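You operate a simulated robot arm through the tools that you are given. There is no shell and no other tool.

Carry out the task below with a simulated robot arm. There is one attempt and no reset: what you move stays moved.

## Task
Wash the sign with the soapy washer and wipe it dry.
Fine: soap from the blue tray; put the washer and the wiper back. Set down upright: blue sleeve washer, rubber wiper. What is to be rubbed or washed off counts as gone when no trace of it is left.

It is judged by the outcome, as a careful person would: the job done as asked, and still so three seconds after it is handed in. It fails if anything else is knocked over, pushed out of place, dropped, spilled or broken.

## Robot
A 6-joint arm with a two-finger parallel gripper, fixed in place. Base frame: the origin is at the foot of the arm, x ahead of it, y to its left, z up. Lengths are in cm, angles in degrees, forces in N, time in s.
With the tool pointing down near the work surface it reaches from about 20 to 62 cm from the base axis. Its first joint turns from -115.0 to 115.0 degrees. Payload 3.43 kg.
The tool frame sits at the grasp point between the pads (the TCP): z along the fingers, y along the line on which they close. The tips reach 3.4 cm beyond it. Largest opening 12.8 cm; finger width 2.4, thickness 1.2; the body of the gripper, 4.8 by 13 cm, starts 9.6 cm behind the TCP.
Orientation is that of the tool frame in the base frame, as a unit quaternion [w, x, y, z]. With the fingers straight down and closing along the base's y, the tool's x points along the base's -x, its y along +y and its z along -z.

## Interface
- The arm moves only by the tool drive_tool. Its argument "motion" is a list of rows, each a list of 3 entries, a list of its own where there are three numbers: the turn, a rotation vector about the tool's x, y, z in rad, then the shift along the tool's x, y, z in mm, then the finger opening in mm, from 0 to 128. In form: [[[ax, ay, az], [tx, ty, tz], jaw], ...]. A call has 1 to 20 rows; each row shifts and turns the commanded pose from where the row before left it, along the tool's axes as they then stand. Rows are played at 5 a second. More than 5 cm and 8.6 degrees between two rows, or a gripper value outside its range, and nothing of the call is played. A pose out of reach is approached as far as the arm can. The call stops where the force on the tool passes 40 N (or 10 N more than at its start, if that is more) or the arm is blocked; 0.2 s more then pass. The fingers move at their own pace (about 15.3 cm/s each) and stop on an object; they squeeze with about 23 N. The grip force told is the motor's: it shows also when the fingers shut on nothing. Time passes only in rows, and 0.2 s behind the last, so rows that do not move let the fingers close. It gives the time, the measured TCP pose, the force on the tool (base axes), the opening and the grip force at its end, in the units of the frame above (readings bear some noise), with the torque about the TCP (base axes, N m) and any sound that the robot's microphone picked up.
- Cameras (640 x 400 px; columns grow to the right, rows downward): "scene" is fixed at [4.93, -65.04, 163.18]; the picture's right is [0.76, -0.65, 0.00], its down [-0.29, -0.34, -0.89] and it looks along [0.58, 0.68, -0.45] (base axes); focal length 233 px, centre (320, 200). "wrist" rides on the gripper at [7.6, -1.1, -16] in the tool frame; the picture's right is [0.15, 0.99, 0.00], its down [-0.88, 0.13, -0.46] and it looks along [-0.45, 0.07, 0.89] (tool axes); focal length 234 px, centre (320, 200).
- grab_frame(camera): a new picture of that camera. No time passes.
- slide_trunk(by): slides the trunk up (or, below 0, down) by that many cm; the arm rides with it, the base frame stays. It gives what a move gives, with no picture.
- measure_at(camera, pixels): for up to 12 pixels [column, row] of the newest picture of that camera ("zoom" is the newest enlarged one), the place [x, y, z] in the base frame of the surface seen there, good to about 0.3 cm. No time passes.
- enlarge(camera, box): a new picture of the part [left, top, right, bottom] of that camera's present view, enlarged. No time passes.
- finish_job(): hands the job in; it is judged then, once.

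Open the gripper and draw the arm clear of the work before you hand the job in, unless the task says otherwise.

The tools are called as name(argument=value, ...) on one line, values as JSON. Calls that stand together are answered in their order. drive_tool: Moves the arm, as the interface text tells. Its arguments: {"type":"object","properties":{"motion":{"type":"array","items":{"type":"array"}}},"required":["motion"]} The other tools are called the same way: slide_trunk (by) slides the trunk up or down; grab_frame (camera) takes a picture; measure_at (camera, pixels) gives the place of the surface under pixels of a picture; enlarge (camera, box) takes an enlarged picture of a part of a camera's view; finish_job () hands the job in.

At the start:

```text
time: 0.0
ee_pos: [28.51, -11.42, 151.45]
orientation: [0.0, 0.0, 1.0, 0.0]
contact_force: [0.0, -0.6, -0.3]
wrist_torque: [0.0, -0.01, 0.02]
gripper_width: 12.81
finger_force: 0.0
trunk travel left (down, up): [-99.0, 0.0]
```

scene: 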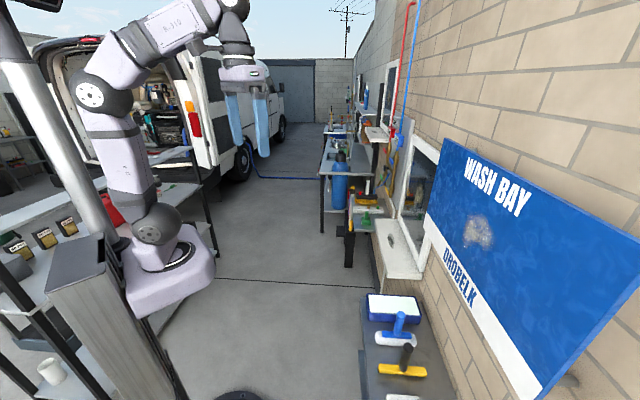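
wrist: 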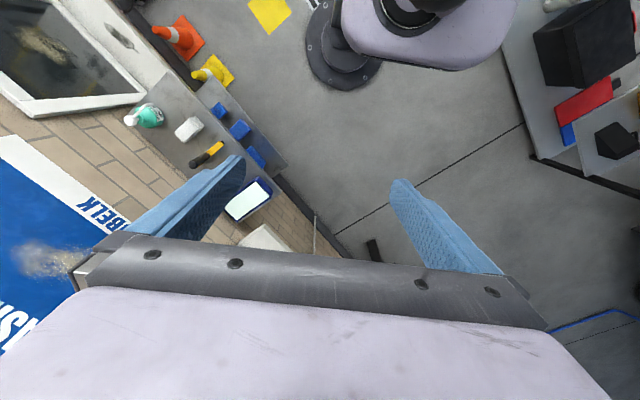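

I start by looking closely at the bench with the tray and tools (scene about 360-460, 290-400) and the sign.

enlarge(camera="scene", box=[340, 270, 500, 400])

enlarge(camera="scene", box=[400, 120, 640, 400])

enlarge(camera="wrist", box=[100, 60, 320, 280])

measure_at(camera="scene", pixels=[[395, 308], [398, 325], [396, 339], [402, 369], [407, 352], [377, 385], [440, 385], [478, 232], [447, 140], [638, 235], [543, 392], [425, 228]])

```text
3.08 times, centred on (420, 335) of scene
```

zoom: 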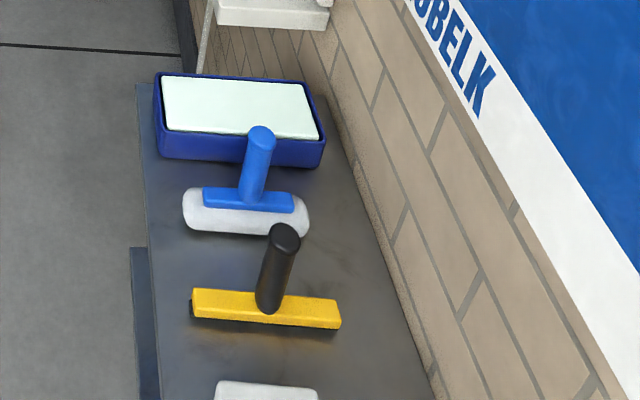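

```text
1.43 times, centred on (520, 260) of scene
```

zoom: 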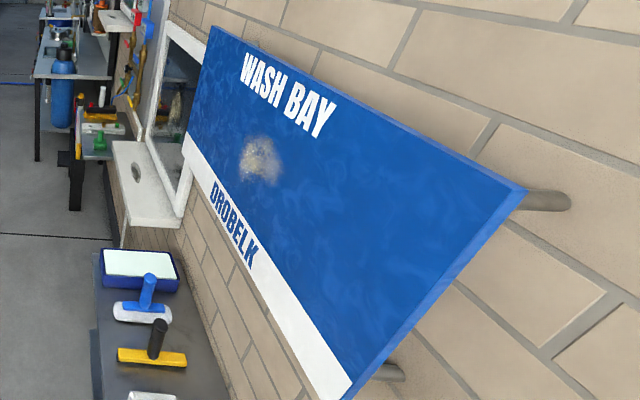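

```text
1.82 times, centred on (210, 170) of wrist
```

zoom: 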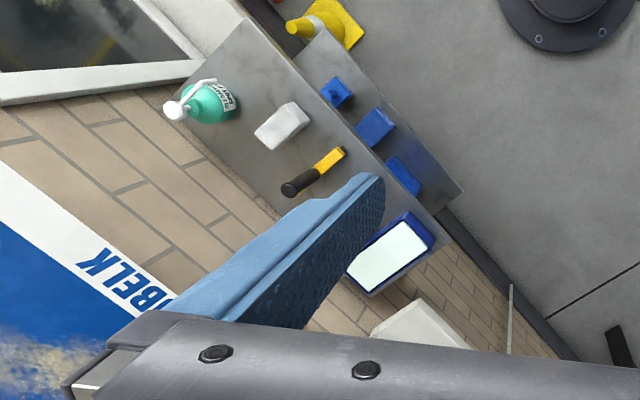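

```text
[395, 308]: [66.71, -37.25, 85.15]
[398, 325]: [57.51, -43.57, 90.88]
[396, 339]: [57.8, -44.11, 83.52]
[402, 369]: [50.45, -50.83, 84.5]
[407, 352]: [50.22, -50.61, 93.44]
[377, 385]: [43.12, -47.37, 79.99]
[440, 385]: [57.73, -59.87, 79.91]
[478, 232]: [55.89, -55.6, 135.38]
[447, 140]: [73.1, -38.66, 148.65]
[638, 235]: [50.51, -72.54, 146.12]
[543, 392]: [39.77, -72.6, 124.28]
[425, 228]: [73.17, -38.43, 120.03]
```

The sign shows a brown-gray smear around (478,232) in scene. I measure the sign plane, the smear's extents, and the tools' details.

enlarge(camera="scene", box=[420, 180, 540, 290])

measure_at(camera="scene", pixels=[[463, 220], [493, 240], [480, 212], [475, 248], [450, 150], [430, 225], [620, 235], [540, 385], [530, 250], [450, 190], [500, 300], [560, 330]])

```text
3.64 times, centred on (480, 235) of scene
```

zoom: 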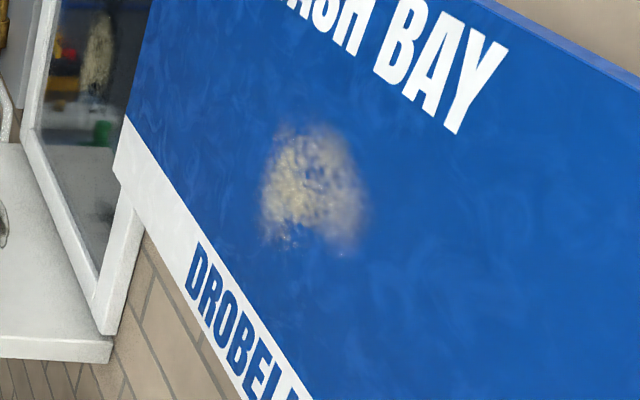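

```text
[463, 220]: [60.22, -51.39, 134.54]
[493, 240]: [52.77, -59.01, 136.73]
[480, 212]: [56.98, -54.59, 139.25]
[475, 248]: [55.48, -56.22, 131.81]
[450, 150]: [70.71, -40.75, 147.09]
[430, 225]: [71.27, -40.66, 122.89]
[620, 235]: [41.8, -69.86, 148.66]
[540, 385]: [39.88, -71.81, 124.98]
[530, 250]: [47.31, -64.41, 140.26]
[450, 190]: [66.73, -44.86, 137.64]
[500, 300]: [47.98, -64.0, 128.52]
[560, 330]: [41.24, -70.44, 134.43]
```

The sign is a vertical plane x − y ≈ 111.7 facing the arm, smear around (56.3, -55.4, 135). I turn the tool to azimuth -45° and bring it toward the bench to view it with the wrist camera.

drive_tool(motion=[[[0, 0, 0.131], [0, 0, 0], 80], [[0, 0, 0.131], [0, 0, 0], 80], [[0, 0, 0.131], [0, 0, 0], 80], [[0, 0, 0.131], [0, 0, 0], 80], [[0, 0, 0.131], [0, 0, 0], 80], [[0, 0, 0.1304], [0, 0, 0], 80], [[0, 0, 0], [-35.5, -20.2, 0], 80], [[0, 0, 0], [-35.5, -20.2, 0], 80], [[0, 0, 0], [-35.5, -20.2, 0], 80], [[0, 0, 0], [-35.5, -20.2, 0], 80], [[0, 0, 0], [-35.5, -20.2, 0], 80], [[0, 0, 0], [-35.5, -20.2, 0], 80]])

slide_trunk(by=-30)

grab_frame(camera="scene")

grab_frame(camera="wrist")

```text
time: 2.6
ee_pos: [33.31, -33.52, 146.54]
orientation: [0.001, 0.384, 0.923, 0.0]
contact_force: [0.0, -0.3, 0.7]
wrist_torque: [0.03, 0.02, 0.01]
gripper_width: 7.98
finger_force: 0.0
out of reach, approached as far as the arm can: row 9, 10, 11, 12
trunk travel left (down, up): [-99.0, 0.0]
```

```text
time: 5.6
ee_pos: [33.3, -33.14, 116.6]
orientation: [0.002, 0.383, 0.924, -0.001]
contact_force: [-0.1, -0.2, 0.0]
wrist_torque: [0.0, -0.01, 0.05]
gripper_width: 7.99
finger_force: 0.1
trunk travel left (down, up): [-69.0, 30.0]
```

```text
taken
```

scene: 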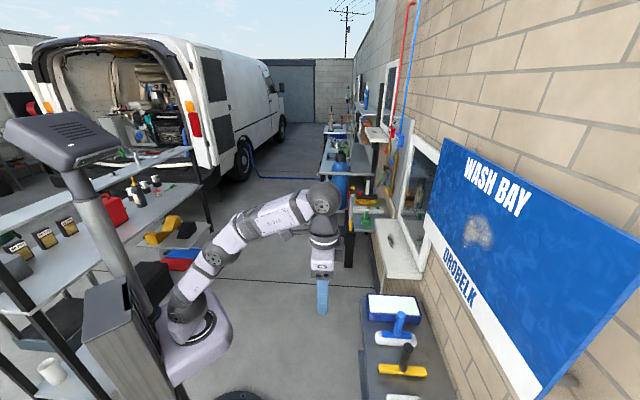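

```text
taken
```

wrist: 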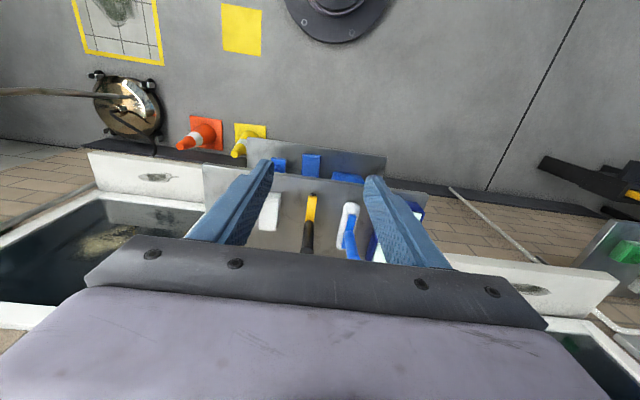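

The arm's reach is limited up here, so I measure where its shoulder, elbow and wrist are to work out a good trunk height.

measure_at(camera="scene", pixels=[[185, 305], [200, 325], [213, 257], [325, 197], [323, 235], [322, 268], [322, 310], [195, 345], [160, 360], [378, 310]])

enlarge(camera="scene", box=[100, 160, 400, 400])

```text
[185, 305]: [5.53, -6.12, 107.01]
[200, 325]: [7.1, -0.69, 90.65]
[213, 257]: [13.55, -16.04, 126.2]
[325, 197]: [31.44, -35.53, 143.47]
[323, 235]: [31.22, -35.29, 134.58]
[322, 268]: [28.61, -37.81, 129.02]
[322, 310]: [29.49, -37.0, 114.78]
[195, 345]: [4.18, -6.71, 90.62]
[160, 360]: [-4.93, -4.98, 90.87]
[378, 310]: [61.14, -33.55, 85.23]
```

```text
1.67 times, centred on (250, 280) of scene
```

zoom: 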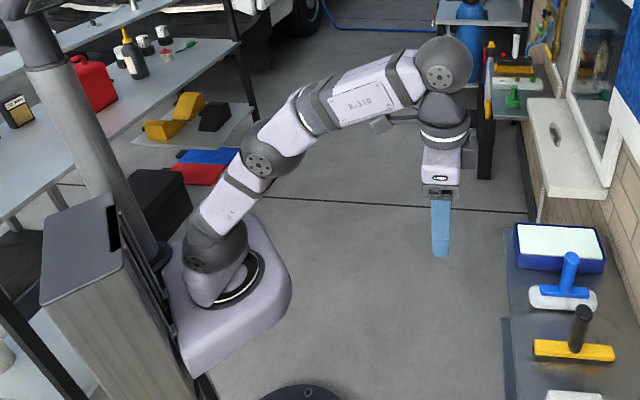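

The shoulder sits at about z 103 with wrist reach about 60 cm, so the tools at 71–76 cm need a tilted tool (about 50° from vertical). I measure the tools and tray finely.

enlarge(camera="scene", box=[360, 290, 440, 340])

measure_at(camera="zoom", pixels=[[80, 35], [100, 160], [400, 195], [380, 60], [240, 110], [320, 185], [305, 260], [160, 320], [390, 360], [240, 300], [350, 310], [60, 20]])

enlarge(camera="scene", box=[360, 330, 440, 400])

```text
8.00 times, centred on (400, 315) of scene
```

zoom: 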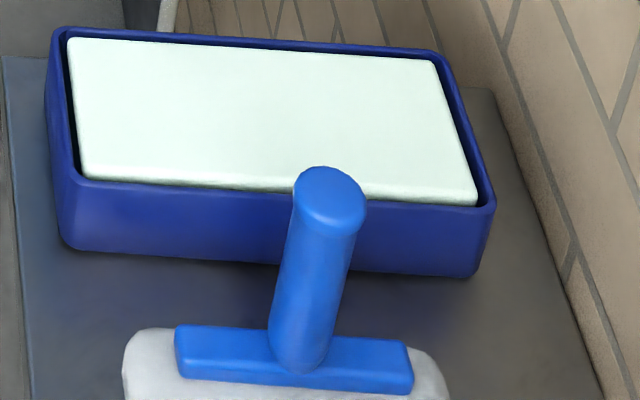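

```text
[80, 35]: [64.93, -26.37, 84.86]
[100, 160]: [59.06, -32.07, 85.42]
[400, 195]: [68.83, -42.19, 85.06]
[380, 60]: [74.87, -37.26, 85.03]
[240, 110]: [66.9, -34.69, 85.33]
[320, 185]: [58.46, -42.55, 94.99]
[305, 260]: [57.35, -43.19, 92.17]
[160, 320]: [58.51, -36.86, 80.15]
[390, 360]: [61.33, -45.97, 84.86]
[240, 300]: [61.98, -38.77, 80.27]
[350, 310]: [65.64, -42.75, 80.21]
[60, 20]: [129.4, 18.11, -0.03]
```

```text
5.71 times, centred on (400, 365) of scene
```

zoom: 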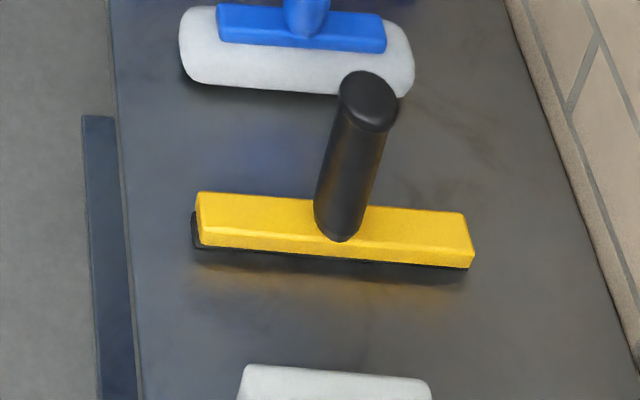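

I measure the washer and wiper in the fresh close-ups.

measure_at(camera="zoom", pixels=[[368, 98], [352, 160], [340, 220], [205, 205], [460, 225], [330, 225], [200, 235], [195, 50], [400, 60], [300, 60], [345, 130], [380, 330]])

enlarge(camera="scene", box=[370, 300, 430, 350])

measure_at(camera="zoom", pixels=[[330, 105], [305, 180], [280, 260], [120, 300], [350, 315], [90, 320], [440, 350], [240, 330], [260, 345], [130, 265], [345, 280], [200, 270]])

```text
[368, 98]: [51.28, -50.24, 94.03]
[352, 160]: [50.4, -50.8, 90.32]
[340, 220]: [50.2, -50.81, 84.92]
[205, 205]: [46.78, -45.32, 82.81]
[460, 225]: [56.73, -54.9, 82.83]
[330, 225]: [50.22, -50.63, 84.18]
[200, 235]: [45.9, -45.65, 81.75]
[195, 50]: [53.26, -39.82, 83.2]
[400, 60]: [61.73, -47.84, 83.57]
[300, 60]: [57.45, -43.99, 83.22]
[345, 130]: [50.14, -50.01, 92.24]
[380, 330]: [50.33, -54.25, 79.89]
```

```text
8.00 times, centred on (400, 325) of scene
```

zoom: 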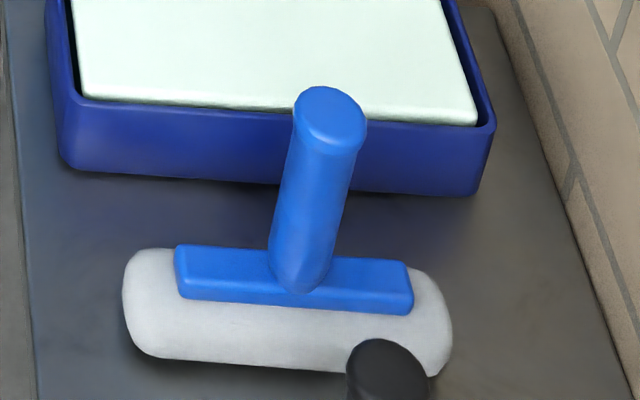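

```text
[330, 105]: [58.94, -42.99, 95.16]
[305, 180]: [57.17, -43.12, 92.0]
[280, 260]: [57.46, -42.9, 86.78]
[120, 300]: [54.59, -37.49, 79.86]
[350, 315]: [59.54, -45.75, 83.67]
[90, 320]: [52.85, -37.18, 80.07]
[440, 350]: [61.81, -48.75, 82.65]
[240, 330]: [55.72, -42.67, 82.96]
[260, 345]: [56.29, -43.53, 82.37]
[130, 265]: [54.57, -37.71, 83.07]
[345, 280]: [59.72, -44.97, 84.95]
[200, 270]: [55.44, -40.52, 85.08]
```

Washer handle axis ≈ (58.6, -42.7), top z 95; wiper handle ≈ (51.6, -50.3), top z 94; soap pad centre ≈ (67, -34.7, 85.1). I pitch the tool 50° outward.

drive_tool(motion=[[[0, -0.1454, 0], [0, 0, 0], 70], [[0, -0.1454, 0], [0, 0, 0], 70], [[0, -0.1454, 0], [0, 0, 0], 70], [[0, -0.1454, 0], [0, 0, 0], 70], [[0, -0.1454, 0], [0, 0, 0], 70], [[0, -0.1457, 0], [0, 0, 0], 70], [[0, 0, 0], [0, 0, 0], 70]])

grab_frame(camera="wrist")

grab_frame(camera="scene")

```text
time: 7.2
ee_pos: [33.76, -33.84, 116.75]
orientation: [0.392, 0.346, 0.837, -0.162]
contact_force: [0.7, 0.1, -1.0]
wrist_torque: [0.02, -0.02, 0.02]
gripper_width: 7.0
finger_force: 0.1
out of reach, approached as far as the arm can: row 6
trunk travel left (down, up): [-69.0, 30.0]
```

```text
taken
```

wrist: 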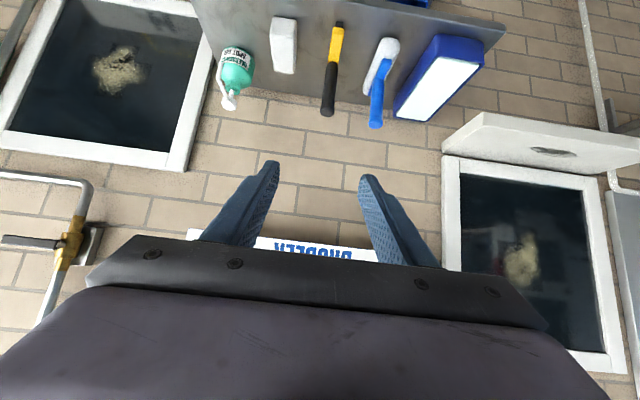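

```text
taken
```

scene: 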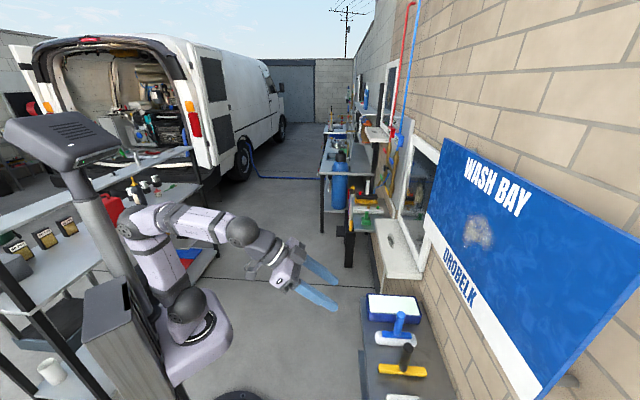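

The tool is now pitched 50°. I move to a pre-grasp point about 12 cm back from the washer handle along the tool axis.

drive_tool(motion=[[[0, 0, 0], [5.6, 14.1, 28.5], 70], [[0, 0, 0], [5.6, 14.1, 28.5], 70], [[0, 0, 0], [5.6, 14.1, 28.5], 70], [[0, 0, 0], [5.6, 14.1, 28.5], 70], [[0, 0, 0], [5.6, 14.1, 28.5], 70], [[0, 0, 0], [5.6, 14.1, 28.5], 70], [[0, 0, 0], [5.6, 14.1, 28.5], 70], [[0, 0, 0], [5.6, 14.1, 28.5], 70], [[0, 0, 0], [0, 0, 0], 70]])

grab_frame(camera="wrist")

grab_frame(camera="scene")

```text
time: 9.2
ee_pos: [52.05, -36.03, 98.61]
orientation: [0.392, 0.346, 0.837, -0.162]
contact_force: [1.2, -0.9, 1.1]
wrist_torque: [-0.01, 0.0, -0.01]
gripper_width: 7.02
finger_force: 0.0
trunk travel left (down, up): [-69.0, 30.0]
```

```text
taken
```

wrist: 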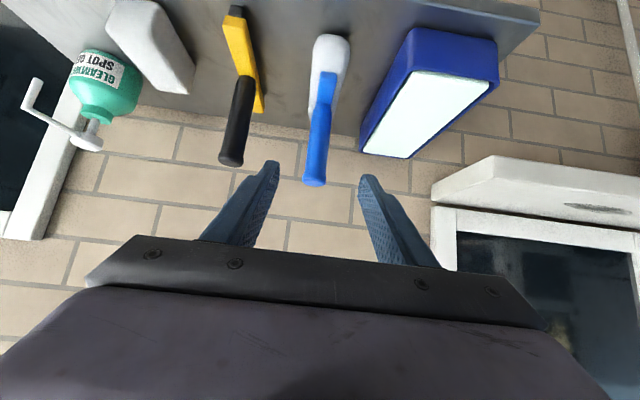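

```text
taken
```

scene: 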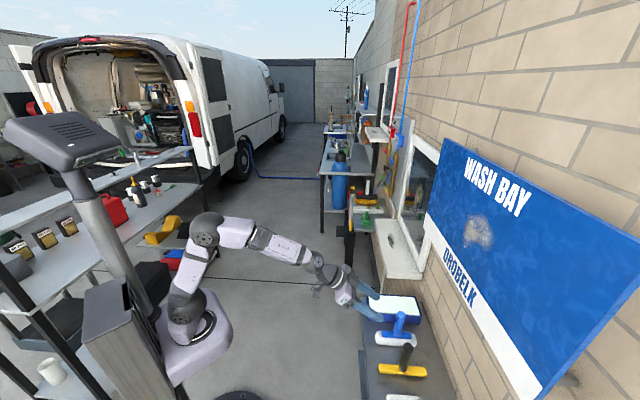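

The blue handle (end at (315,180)) lies between the fingertips (270 and 365). I measure the handle points from this view to refine its axis.

measure_at(camera="wrist", pixels=[[316, 170], [319, 140], [322, 110], [316, 182], [326, 80], [330, 45], [237, 140], [243, 100], [233, 30], [258, 95], [425, 110], [410, 145]])

enlarge(camera="wrist", box=[200, 0, 440, 200])

```text
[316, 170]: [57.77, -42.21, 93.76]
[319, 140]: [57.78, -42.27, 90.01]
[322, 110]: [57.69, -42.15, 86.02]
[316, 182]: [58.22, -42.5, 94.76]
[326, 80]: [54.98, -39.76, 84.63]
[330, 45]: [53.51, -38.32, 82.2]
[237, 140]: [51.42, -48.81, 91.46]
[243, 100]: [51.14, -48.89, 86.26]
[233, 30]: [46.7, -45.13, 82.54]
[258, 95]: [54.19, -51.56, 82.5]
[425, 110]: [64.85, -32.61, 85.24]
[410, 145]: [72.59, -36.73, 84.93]
```

```text
2.00 times, centred on (320, 100) of wrist
```

zoom: 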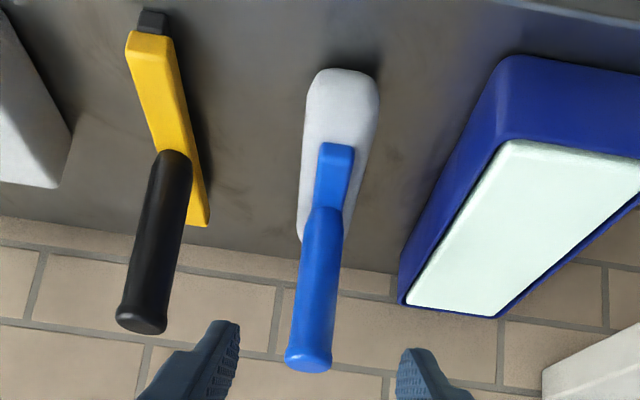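

The washer handle axis refines to ≈ (58.6, -43.1); the path straight along the tool axis hits it. I advance 12.6 cm and close the fingers.

drive_tool(motion=[[[0, 0, 0], [0.1, -0.7, 25], 70], [[0, 0, 0], [0.1, -0.7, 25], 70], [[0, 0, 0], [0.1, -0.7, 25], 70], [[0, 0, 0], [0.1, -0.7, 25], 70], [[0, 0, 0], [0.1, -0.6, 25.8], 70], [[0, 0, 0], [0, 0, 0], 70]])

enlarge(camera="wrist", box=[200, 0, 440, 240])

enlarge(camera="scene", box=[340, 270, 460, 380])

```text
time: 10.6
ee_pos: [58.72, -43.29, 90.54]
orientation: [0.392, 0.346, 0.837, -0.162]
contact_force: [-0.2, -0.7, -0.2]
wrist_torque: [-0.03, 0.01, -0.03]
gripper_width: 6.99
finger_force: 0.2
trunk travel left (down, up): [-69.0, 30.0]
```

```text
1.67 times, centred on (320, 120) of wrist
```

zoom: 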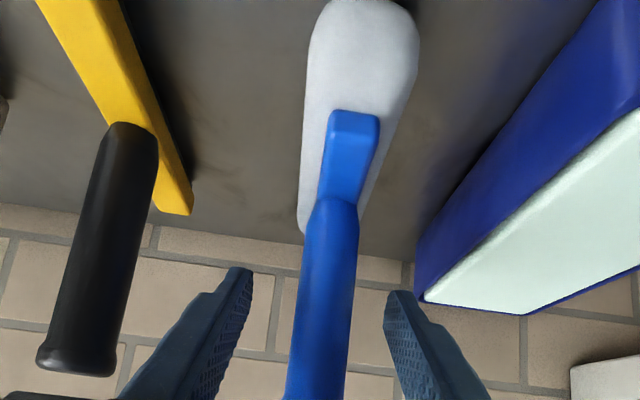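

```text
3.64 times, centred on (400, 325) of scene
```

zoom: 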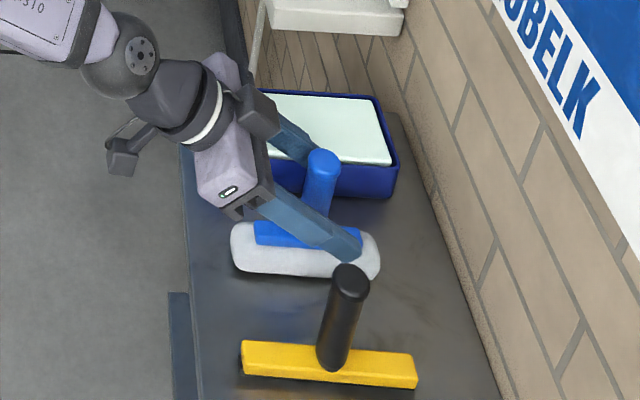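

The handle sits slightly right of the finger midpoint (zoom 330 vs ~318), so I shift +2.5 mm in y and close.

drive_tool(motion=[[[0, 0, 0], [0, 2.5, 0], 55], [[0, 0, 0], [0, 0, 0], 40], [[0, 0, 0], [0, 0, 0], 32], [[0, 0, 0], [0, 0, 0], 24], [[0, 0, 0], [0, 0, 0], 10], [[0, 0, 0], [0, 0, 0], 10], [[0, 0, 0], [0, 0, 0], 10]])

enlarge(camera="wrist", box=[200, 0, 440, 240])

```text
time: 12.2
ee_pos: [58.72, -43.1, 90.53]
orientation: [0.391, 0.347, 0.837, -0.163]
contact_force: [-0.2, 0.0, -0.7]
wrist_torque: [0.0, -0.03, -0.01]
gripper_width: 2.74
finger_force: 23.7
trunk travel left (down, up): [-69.0, 30.0]
```

```text
1.67 times, centred on (320, 120) of wrist
```

zoom: 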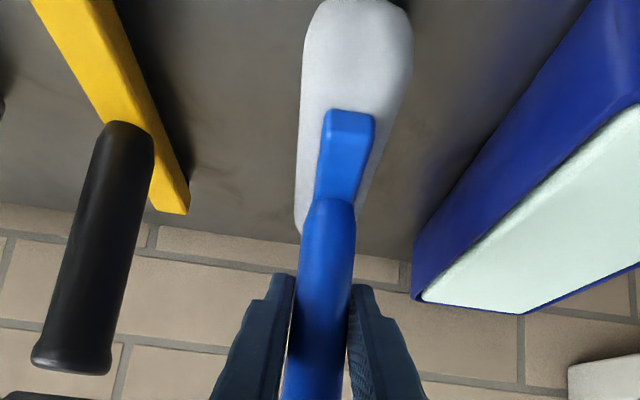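

Grasp is firm at width 2.74 cm. I lift 8 cm straight up, then move 11.8 cm sideways over the soap tray.

drive_tool(motion=[[[0, 0, 0], [-7.7, 0, -6.4], 10], [[0, 0, 0], [-15.4, 0, -12.8], 10], [[0, 0, 0], [-19.2, 0, -16], 10], [[0, 0, 0], [-19.2, 0, -16], 10], [[0, 0, 0], [-1, 20, 1.1], 10], [[0, 0, 0], [-1, 20, 1.1], 10], [[0, 0, 0], [-1, 20, 1.1], 10], [[0, 0, 0], [-1, 20, 1.2], 10], [[0, 0, 0], [-1, 20, 1.2], 10], [[0, 0, 0], [-0.8, 18, 1.2], 10], [[0, 0, 0], [0, 0, 0], 10]])

grab_frame(camera="wrist")

enlarge(camera="scene", box=[340, 260, 460, 380])

```text
time: 14.6
ee_pos: [67.92, -35.5, 98.59]
orientation: [0.391, 0.346, 0.837, -0.162]
contact_force: [-0.5, 0.6, -0.9]
wrist_torque: [-0.01, -0.03, 0.0]
gripper_width: 2.72
finger_force: 23.1
trunk travel left (down, up): [-69.0, 30.0]
```

```text
taken
```

wrist: 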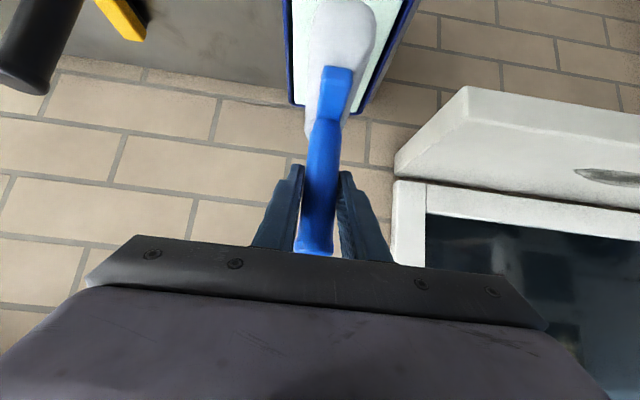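

```text
3.33 times, centred on (400, 320) of scene
```

zoom: 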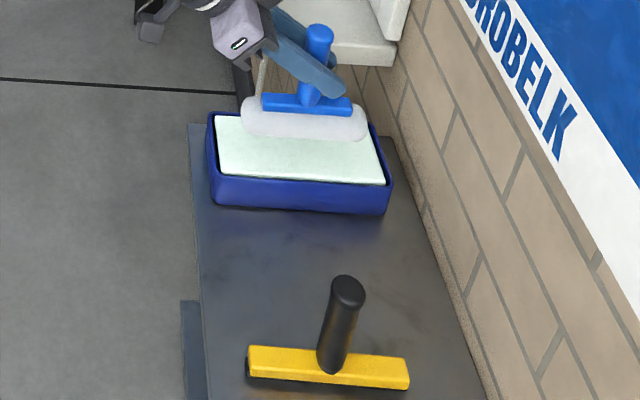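

The sleeve is centred over the pad. I lower it 2.4 cm, then in small steps to make contact.

drive_tool(motion=[[[0, 0, 0], [9.2, 0, 7.7], 10], [[0, 0, 0], [9.2, 0, 7.7], 10], [[0, 0, 0], [1.6, 0, 1.3], 10], [[0, 0, 0], [1.6, 0, 1.3], 10], [[0, 0, 0], [1.6, 0, 1.3], 10], [[0, 0, 0], [0, 0, 0], 10]])

enlarge(camera="scene", box=[360, 270, 440, 340])

```text
time: 16.0
ee_pos: [67.98, -35.29, 95.45]
orientation: [0.392, 0.346, 0.837, -0.162]
contact_force: [0.4, -0.2, -0.4]
wrist_torque: [0.01, -0.02, -0.01]
gripper_width: 2.74
finger_force: 23.3
trunk travel left (down, up): [-69.0, 30.0]
```

```text
5.71 times, centred on (400, 305) of scene
```

zoom: 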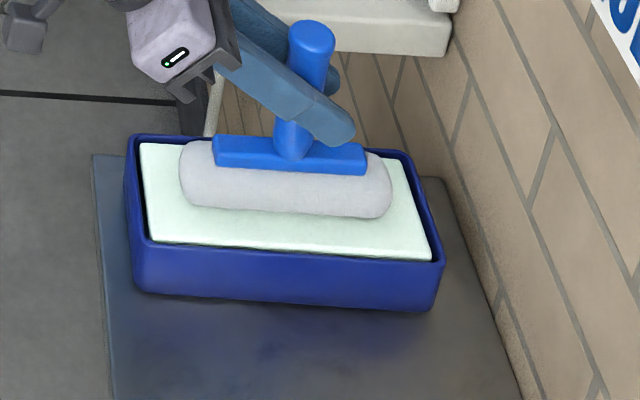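

Almost touching and no force yet. I continue down in 2 mm steps.

drive_tool(motion=[[[0, 0, 0], [1.6, 0, 1.3], 10], [[0, 0, 0], [1.6, 0, 1.3], 10], [[0, 0, 0], [0, 0, 0], 10]])

enlarge(camera="scene", box=[360, 270, 440, 340])

```text
time: 16.8
ee_pos: [67.9, -35.36, 95.02]
orientation: [0.392, 0.347, 0.836, -0.163]
contact_force: [0.9, -0.4, -0.2]
wrist_torque: [0.0, -0.02, 0.0]
gripper_width: 2.78
finger_force: 23.1
trunk travel left (down, up): [-69.0, 30.0]
```

```text
5.71 times, centred on (400, 305) of scene
```

zoom: 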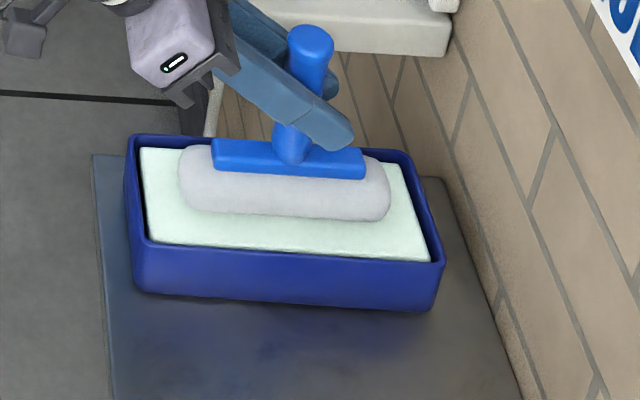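

Still no force reading; I lower a few more 2 mm steps and watch for contact.

drive_tool(motion=[[[0, 0, 0], [1.6, 0, 1.3], 10], [[0, 0, 0], [1.6, 0, 1.3], 10], [[0, 0, 0], [0, 0, 0], 10]])

enlarge(camera="scene", box=[360, 270, 440, 340])

```text
time: 17.6
ee_pos: [67.74, -35.25, 94.58]
orientation: [0.392, 0.347, 0.837, -0.162]
contact_force: [0.7, -0.7, 1.0]
wrist_torque: [0.05, -0.07, -0.01]
gripper_width: 2.7
finger_force: 23.3
trunk travel left (down, up): [-69.0, 30.0]
```

```text
5.71 times, centred on (400, 305) of scene
```

zoom: 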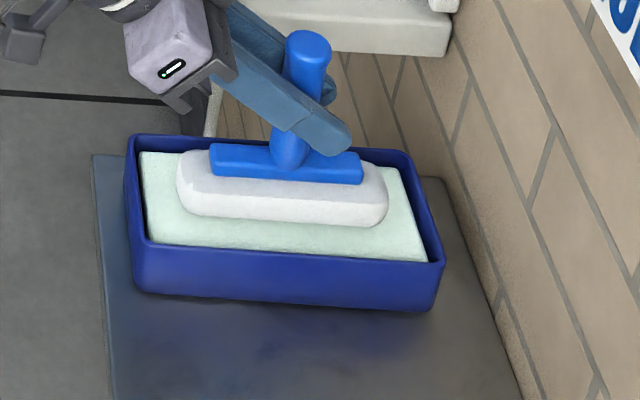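

The sleeve has turned whiter/shiny, so it's taking soap. I press 2 mm more and hold for a second.

drive_tool(motion=[[[0, 0, 0], [1.6, 0, 1.3], 10], [[0, 0, 0], [0, 0, 0], 10], [[0, 0, 0], [0, 0, 0], 10], [[0, 0, 0], [0, 0, 0], 10], [[0, 0, 0], [0, 0, 0], 10], [[0, 0, 0], [0, 0, 0], 10]])

enlarge(camera="scene", box=[360, 270, 440, 340])

grab_frame(camera="wrist")

```text
time: 19.0
ee_pos: [67.7, -35.38, 94.4]
orientation: [0.392, 0.347, 0.836, -0.163]
contact_force: [0.6, -1.1, 2.9]
wrist_torque: [0.02, -0.03, -0.06]
gripper_width: 2.75
finger_force: 23.1
trunk travel left (down, up): [-69.0, 30.0]
```

```text
5.71 times, centred on (400, 305) of scene
```

zoom: 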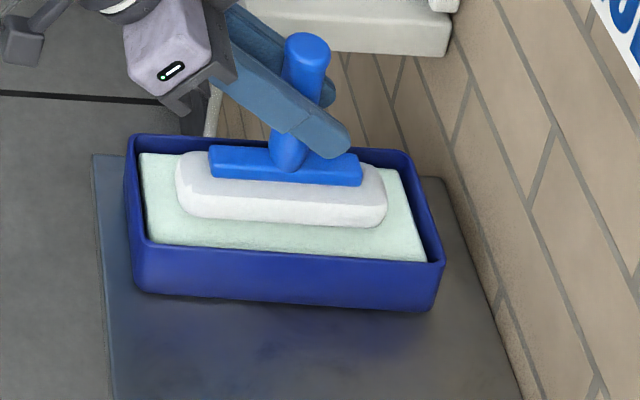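

```text
taken
```

wrist: 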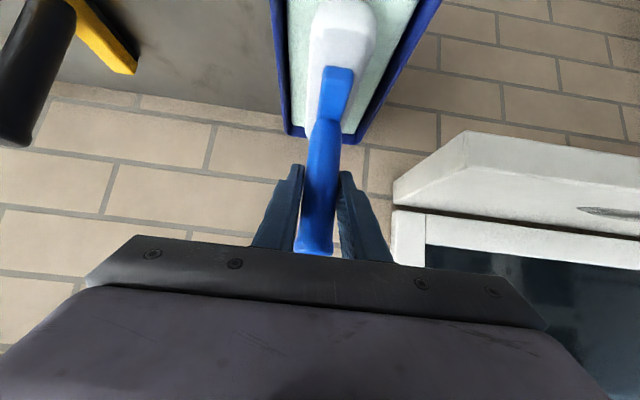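

The sleeve is visibly soapy, with 3 N on the pad. I lift straight up, back away from the wall and swing across to in front of the smear.

drive_tool(motion=[[[0, 0, 0], [-7.7, 0, -6.4], 10], [[0, 0, 0], [-11.5, 0, -9.6], 10], [[0, 0, 0], [-19.2, 0, -16], 10], [[0, 0, 0], [-23, 0, -19.2], 10], [[0, 0, 0], [-1.3, 0, -29.7], 10], [[0, 0, 0], [-1.3, 0, -29.7], 10], [[0, 0, 0], [-1.3, 0, -29.7], 10], [[0, 0, 0], [-1.3, 0, -29.7], 10], [[0, 0, 0], [-1.3, 0, -29.7], 10], [[0, 0, 0], [0, -37, 0], 10], [[0, 0, 0], [0, -37, 0], 10], [[0, 0, 0], [0, -37, 0], 10], [[0, 0, 0], [0, -37, 0], 10], [[0, 0, 0], [0, -37, 0], 10], [[0, 0, 0], [0, -37, 0], 10], [[0, 0, 0], [0, 0, 0], 10]])

grab_frame(camera="wrist")

grab_frame(camera="scene")

```text
time: 22.4
ee_pos: [44.46, -43.24, 112.35]
orientation: [0.392, 0.345, 0.837, -0.161]
contact_force: [0.2, 0.4, -1.0]
wrist_torque: [-0.01, 0.0, -0.03]
gripper_width: 2.75
finger_force: 23.3
trunk travel left (down, up): [-69.0, 30.0]
```

```text
taken
```

wrist: 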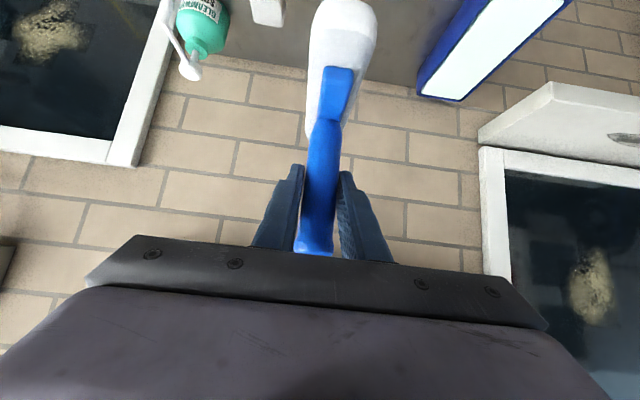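

```text
taken
```

scene: 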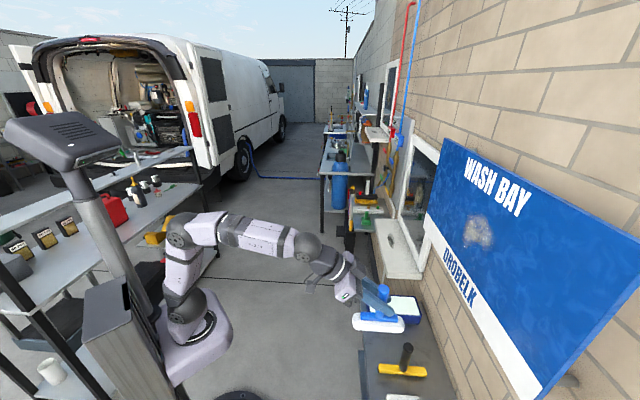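

Grip is unchanged. I raise 6 cm and then pitch the tool up through 90° while rising, so the sleeve faces the sign, staying about 6 cm clear of it.

drive_tool(motion=[[[0, 0, 0], [-23, 0, -19], 10], [[0, 0, 0], [-23, 0, -19], 10], [[0, -0.1428, 0], [-17.5, 0, -10.9], 10], [[0, -0.1428, 0], [-18.8, 0, -8.4], 10], [[0, -0.1428, 0], [-19.9, 0, -5.5], 10], [[0, -0.1428, 0], [-20.4, 0, -2.6], 10], [[0, -0.1428, 0], [-20.6, 0, 0.3], 10], [[0, -0.1428, 0], [-20.3, 0, 3.3], 10], [[0, -0.1428, 0], [-19.7, 0, 6.0], 10], [[0, -0.1428, 0], [-18.6, 0, 8.9], 10], [[0, -0.1428, 0], [-17.2, 0, 11.4], 10], [[0, -0.1428, 0], [-15.4, 0, 13.7], 10], [[0, -0.1428, 0], [-13.2, 0, 15.8], 10], [[0, 0, 0], [0, 0, 0], 10]])

grab_frame(camera="wrist")

grab_frame(camera="scene")

```text
time: 25.4
ee_pos: [43.44, -49.84, 140.49]
orientation: [0.859, 0.131, 0.379, -0.319]
contact_force: [0.4, -0.3, -1.8]
wrist_torque: [0.08, 0.09, -0.02]
gripper_width: 2.78
finger_force: 23.1
out of reach, approached as far as the arm can: row 6, 7, 10, 11, 12, 13
trunk travel left (down, up): [-69.0, 30.0]
```

```text
taken
```

wrist: 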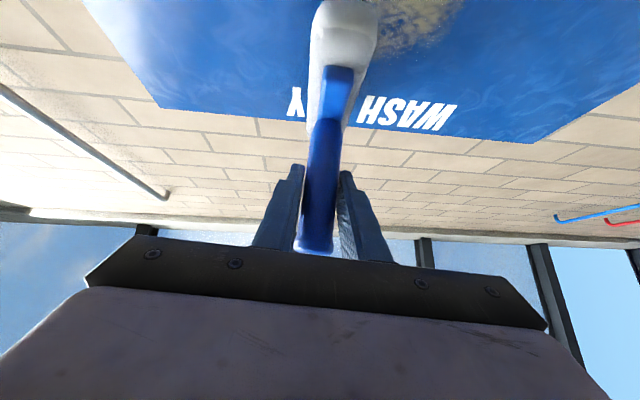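

```text
taken
```

scene: 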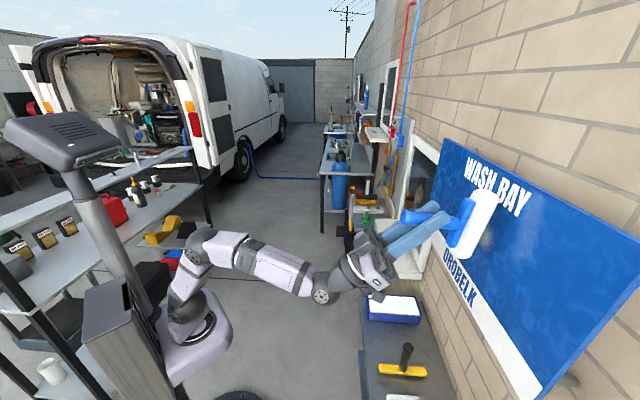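

The pose drifted because several rows were out of reach (heading ≈ -39°, elevation ≈ 43°). I measure the arm's joints to understand the limit.

measure_at(camera="scene", pixels=[[190, 305], [205, 238], [300, 280], [320, 292], [350, 270], [372, 260], [385, 285], [465, 225], [482, 225], [410, 216]])

enlarge(camera="scene", box=[280, 140, 560, 340])

```text
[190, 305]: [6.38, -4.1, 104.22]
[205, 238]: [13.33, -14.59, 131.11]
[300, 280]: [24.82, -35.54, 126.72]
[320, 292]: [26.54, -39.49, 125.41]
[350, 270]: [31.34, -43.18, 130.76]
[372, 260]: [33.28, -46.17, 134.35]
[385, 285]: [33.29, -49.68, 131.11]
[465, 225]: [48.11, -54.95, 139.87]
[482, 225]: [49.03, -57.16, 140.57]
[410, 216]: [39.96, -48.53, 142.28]
```

```text
2.00 times, centred on (420, 240) of scene
```

zoom: 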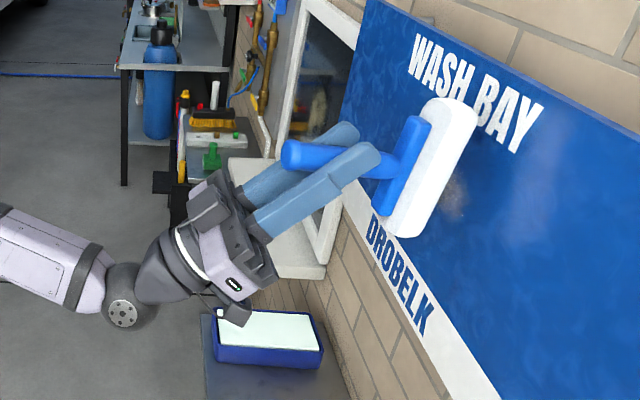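

The wrist passed near its straight configuration, twisting the heading by ~5° and losing ~7° of pitch. I correct both while moving to face the smear with ~1.5 cm clearance.

drive_tool(motion=[[[0.0125, -0.0255, -0.0115], [9.2, 10.2, -4.5], 10], [[0.0125, -0.0255, -0.0115], [9.2, 10.2, -4.5], 10], [[0.0125, -0.0255, -0.0115], [9.2, 10.2, -4.5], 10], [[0.0125, -0.0255, -0.0115], [9.2, 10.2, -4.5], 10], [[0.0125, -0.0255, -0.0115], [9.2, 10.2, -4.5], 10], [[0, 0, 0], [0, 0, 0], 10]])

enlarge(camera="scene", box=[280, 140, 560, 340])

grab_frame(camera="wrist")

```text
time: 26.8
ee_pos: [42.98, -50.86, 138.51]
orientation: [0.864, 0.11, 0.358, -0.336]
contact_force: [0.1, -0.6, -1.0]
wrist_torque: [0.08, 0.07, 0.01]
gripper_width: 2.78
finger_force: 23.1
out of reach, approached as far as the arm can: row 1, 2, 3, 4, 5
trunk travel left (down, up): [-69.0, 30.0]
```

```text
2.00 times, centred on (420, 240) of scene
```

zoom: 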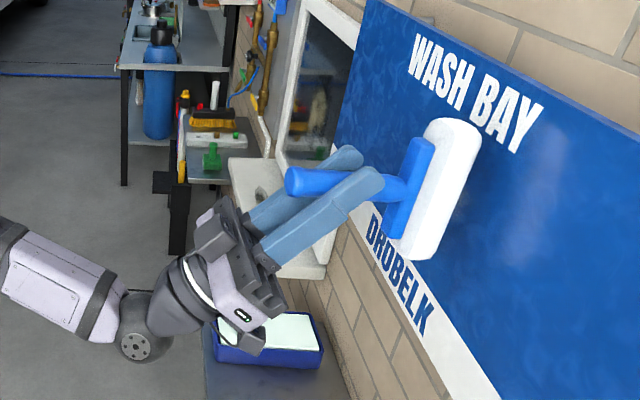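

```text
taken
```

wrist: 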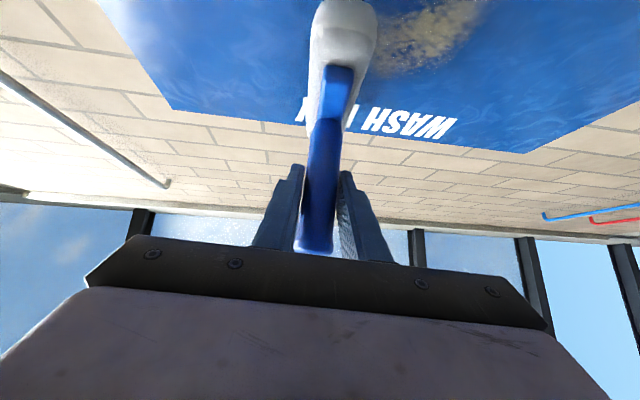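

The arm is held by some joint limit. I test small single-axis moves to see which directions are available, starting with sideways +2 cm.

drive_tool(motion=[[[0, 0, 0], [0, 10, 0], 10], [[0, 0, 0], [0, 10, 0], 10], [[0, 0, 0], [0, 0, 0], 10]])

drive_tool(motion=[[[0, 0, 0], [0, 0, -10], 10], [[0, 0, 0], [0, 0, -10], 10], [[0, 0, 0], [0, 0, 0], 10]])

```text
time: 27.6
ee_pos: [42.92, -50.89, 138.52]
orientation: [0.864, 0.111, 0.359, -0.336]
contact_force: [0.0, -0.3, -0.9]
wrist_torque: [0.03, 0.1, -0.03]
gripper_width: 2.76
finger_force: 23.0
out of reach, approached as far as the arm can: row 1, 2
trunk travel left (down, up): [-69.0, 30.0]
```

```text
time: 28.4
ee_pos: [41.25, -50.54, 137.31]
orientation: [0.864, 0.114, 0.355, -0.338]
contact_force: [0.1, 0.3, -1.4]
wrist_torque: [0.09, 0.07, -0.03]
gripper_width: 2.76
finger_force: 23.1
out of reach, approached as far as the arm can: row 1
trunk travel left (down, up): [-69.0, 30.0]
```

Motion to the left is blocked, consistent with the forearm-roll joint at its limit. I'll instead approach the sign from the side: roll the hand about the handle axis (roll joint moves away from its limit), backing off the sign as I do so.

drive_tool(motion=[[[-0.0925, -0.0008, -0.0875], [-6, 0.5, -5.7], 10], [[-0.0925, -0.0008, -0.0875], [-6, 0.5, -5.7], 10], [[-0.0925, -0.0008, -0.0875], [-6, 0.5, -5.7], 10], [[-0.0925, -0.0008, -0.0875], [-6, 0.5, -5.7], 10], [[0, 0, 0], [0, 0, 0], 10]])

enlarge(camera="scene", box=[280, 140, 560, 340])

```text
time: 29.6
ee_pos: [38.98, -48.0, 137.3]
orientation: [0.799, -0.106, 0.422, -0.415]
contact_force: [0.5, -0.1, -2.0]
wrist_torque: [0.07, 0.07, 0.0]
gripper_width: 2.75
finger_force: 23.2
trunk travel left (down, up): [-69.0, 30.0]
```

```text
2.00 times, centred on (420, 240) of scene
```

zoom: 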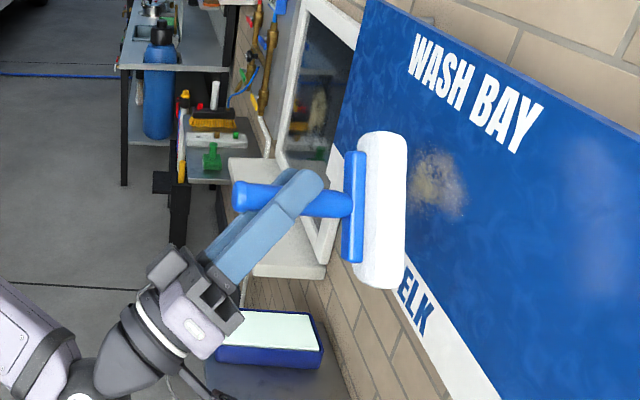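

The roll proceeds freely with no limits hit. I continue the remaining roll while lowering slightly and moving left.

drive_tool(motion=[[[-0.0925, -0.0008, -0.0875], [2.2, 12, -2.6], 10], [[-0.0925, -0.0008, -0.0875], [1.1, 12.4, -1.4], 10], [[-0.0925, -0.0008, -0.0875], [0, 12.5, 0], 10], [[-0.0925, -0.0008, -0.0875], [-1, 12.4, 1.2], 10], [[-0.0925, -0.0008, -0.0875], [-2, 12.1, 2.4], 10], [[-0.0925, -0.0008, -0.0875], [-3, 11.6, 3.6], 10], [[-0.0925, -0.0008, -0.0875], [-3.9, 10.9, 4.7], 10], [[-0.0925, -0.0008, -0.0875], [-4.8, 10, 5.8], 10], [[0, 0, 0], [0, 0, 0], 10]])

grab_frame(camera="scene")

grab_frame(camera="wrist")

```text
time: 31.6
ee_pos: [43.93, -44.33, 131.66]
orientation: [0.524, -0.519, 0.478, -0.477]
contact_force: [-0.3, 0.2, -1.7]
wrist_torque: [0.08, 0.1, -0.02]
gripper_width: 2.74
finger_force: 23.1
out of reach, approached as far as the arm can: row 5, 6, 7, 8
trunk travel left (down, up): [-69.0, 30.0]
```

```text
taken
```

scene: 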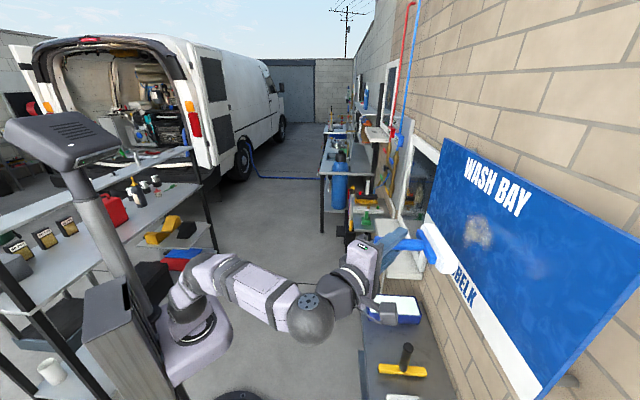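

```text
taken
```

wrist: 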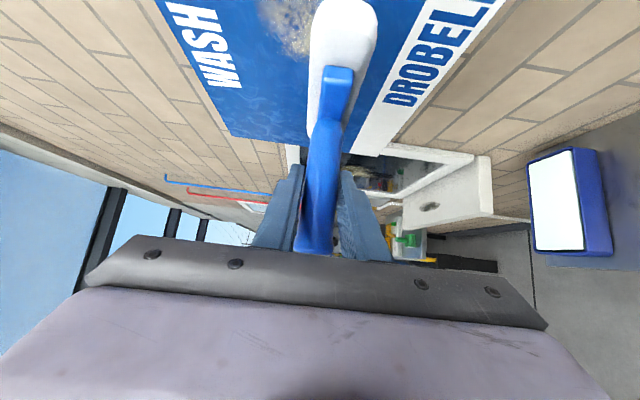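

The hand now comes from the side, sleeve horizontal and facing the sign with about 6 cm clearance. I raise the trunk 20 cm to gain reach.

slide_trunk(by=20)

drive_tool(motion=[[[0, 0, 0], [0, 15, 0], 10], [[0, 0, 0], [0, 15, 0], 10], [[0, 0, 0], [0, 15, 0], 10], [[0, 0, 0], [0, 15, 0], 10], [[0, 0, 0], [0, 0, 0], 10]])

grab_frame(camera="scene")

grab_frame(camera="wrist")

```text
time: 33.8
ee_pos: [43.87, -44.43, 151.65]
orientation: [0.523, -0.519, 0.478, -0.478]
contact_force: [0.0, -0.9, -2.5]
wrist_torque: [0.09, 0.06, 0.02]
gripper_width: 2.75
finger_force: 23.1
trunk travel left (down, up): [-89.0, 10.0]
```

```text
time: 35.0
ee_pos: [44.74, -47.17, 148.8]
orientation: [0.524, -0.519, 0.479, -0.476]
contact_force: [0.1, 0.3, -1.8]
wrist_torque: [0.07, 0.11, -0.01]
gripper_width: 2.76
finger_force: 23.3
out of reach, approached as far as the arm can: row 1, 2, 3, 4
trunk travel left (down, up): [-89.0, 10.0]
```

```text
taken
```

scene: 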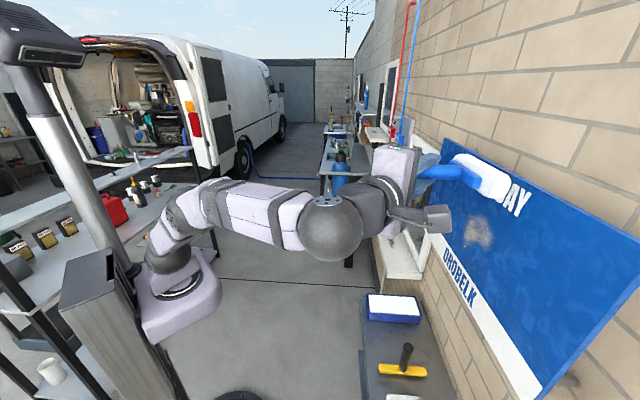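

```text
taken
```

wrist: 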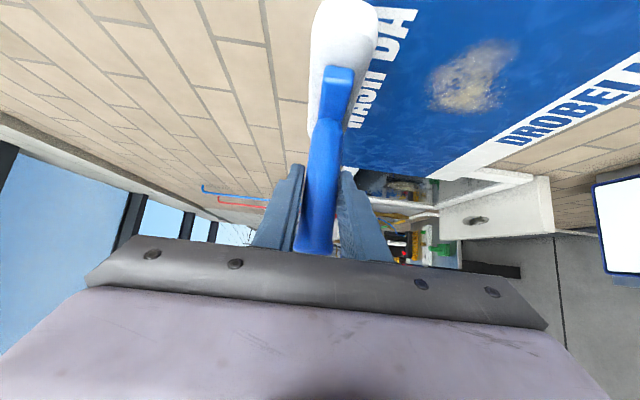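

Moving down is blocked and the arm drifted outward instead. I measure arm joints to identify which joint is limiting.

measure_at(camera="scene", pixels=[[155, 245], [170, 265], [183, 212], [217, 200], [280, 215], [332, 232], [330, 200], [370, 205], [400, 170], [415, 200], [440, 215], [185, 290]])

enlarge(camera="scene", box=[110, 120, 470, 345])

```text
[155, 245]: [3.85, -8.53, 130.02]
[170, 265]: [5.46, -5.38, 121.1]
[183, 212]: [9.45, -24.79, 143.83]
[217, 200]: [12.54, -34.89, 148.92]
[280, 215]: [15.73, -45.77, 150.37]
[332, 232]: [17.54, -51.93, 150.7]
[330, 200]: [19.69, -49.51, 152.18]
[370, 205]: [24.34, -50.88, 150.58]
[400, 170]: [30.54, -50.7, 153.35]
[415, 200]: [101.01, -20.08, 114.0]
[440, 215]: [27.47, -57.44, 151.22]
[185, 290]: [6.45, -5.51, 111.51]
```

```text
1.78 times, centred on (290, 232) of scene
```

zoom: 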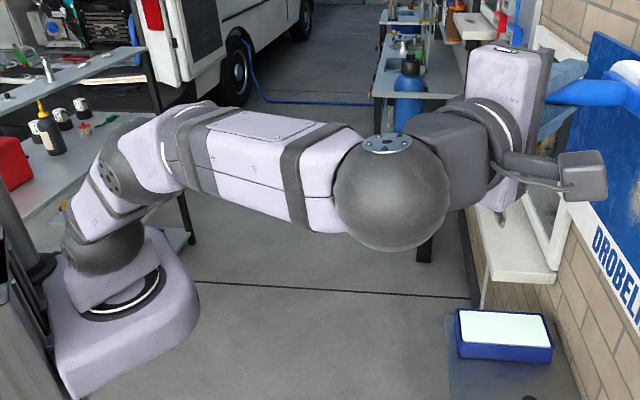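

The roll of the last wrist joint computes to about -166° in both blocked poses, so that joint is at its limit. I unwind it: roll the hand about its own axis (sleeve stays >3 cm off the sign), testing with 3 rows.

drive_tool(motion=[[[0, 0, 0.12], [0, 0, 0], 10], [[0, 0, 0.14], [0, 0, 0], 10], [[0, 0, 0.14], [0, 0, 0], 10]])

enlarge(camera="scene", box=[280, 100, 560, 300])

```text
time: 35.8
ee_pos: [44.67, -47.14, 148.85]
orientation: [0.609, -0.413, 0.572, -0.363]
contact_force: [-0.2, -0.1, -1.2]
wrist_torque: [0.05, 0.08, -0.02]
gripper_width: 2.77
finger_force: 22.8
trunk travel left (down, up): [-89.0, 10.0]
```

```text
2.00 times, centred on (420, 200) of scene
```

zoom: 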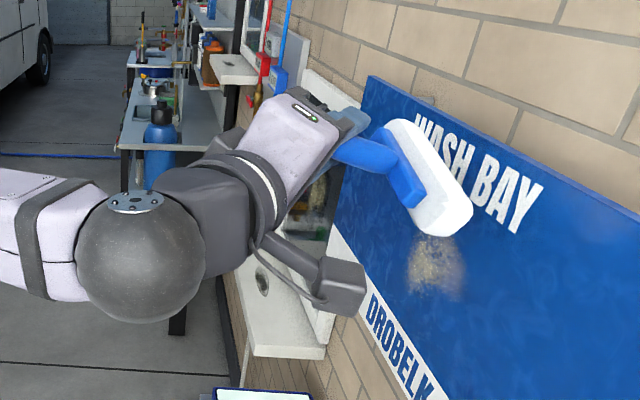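

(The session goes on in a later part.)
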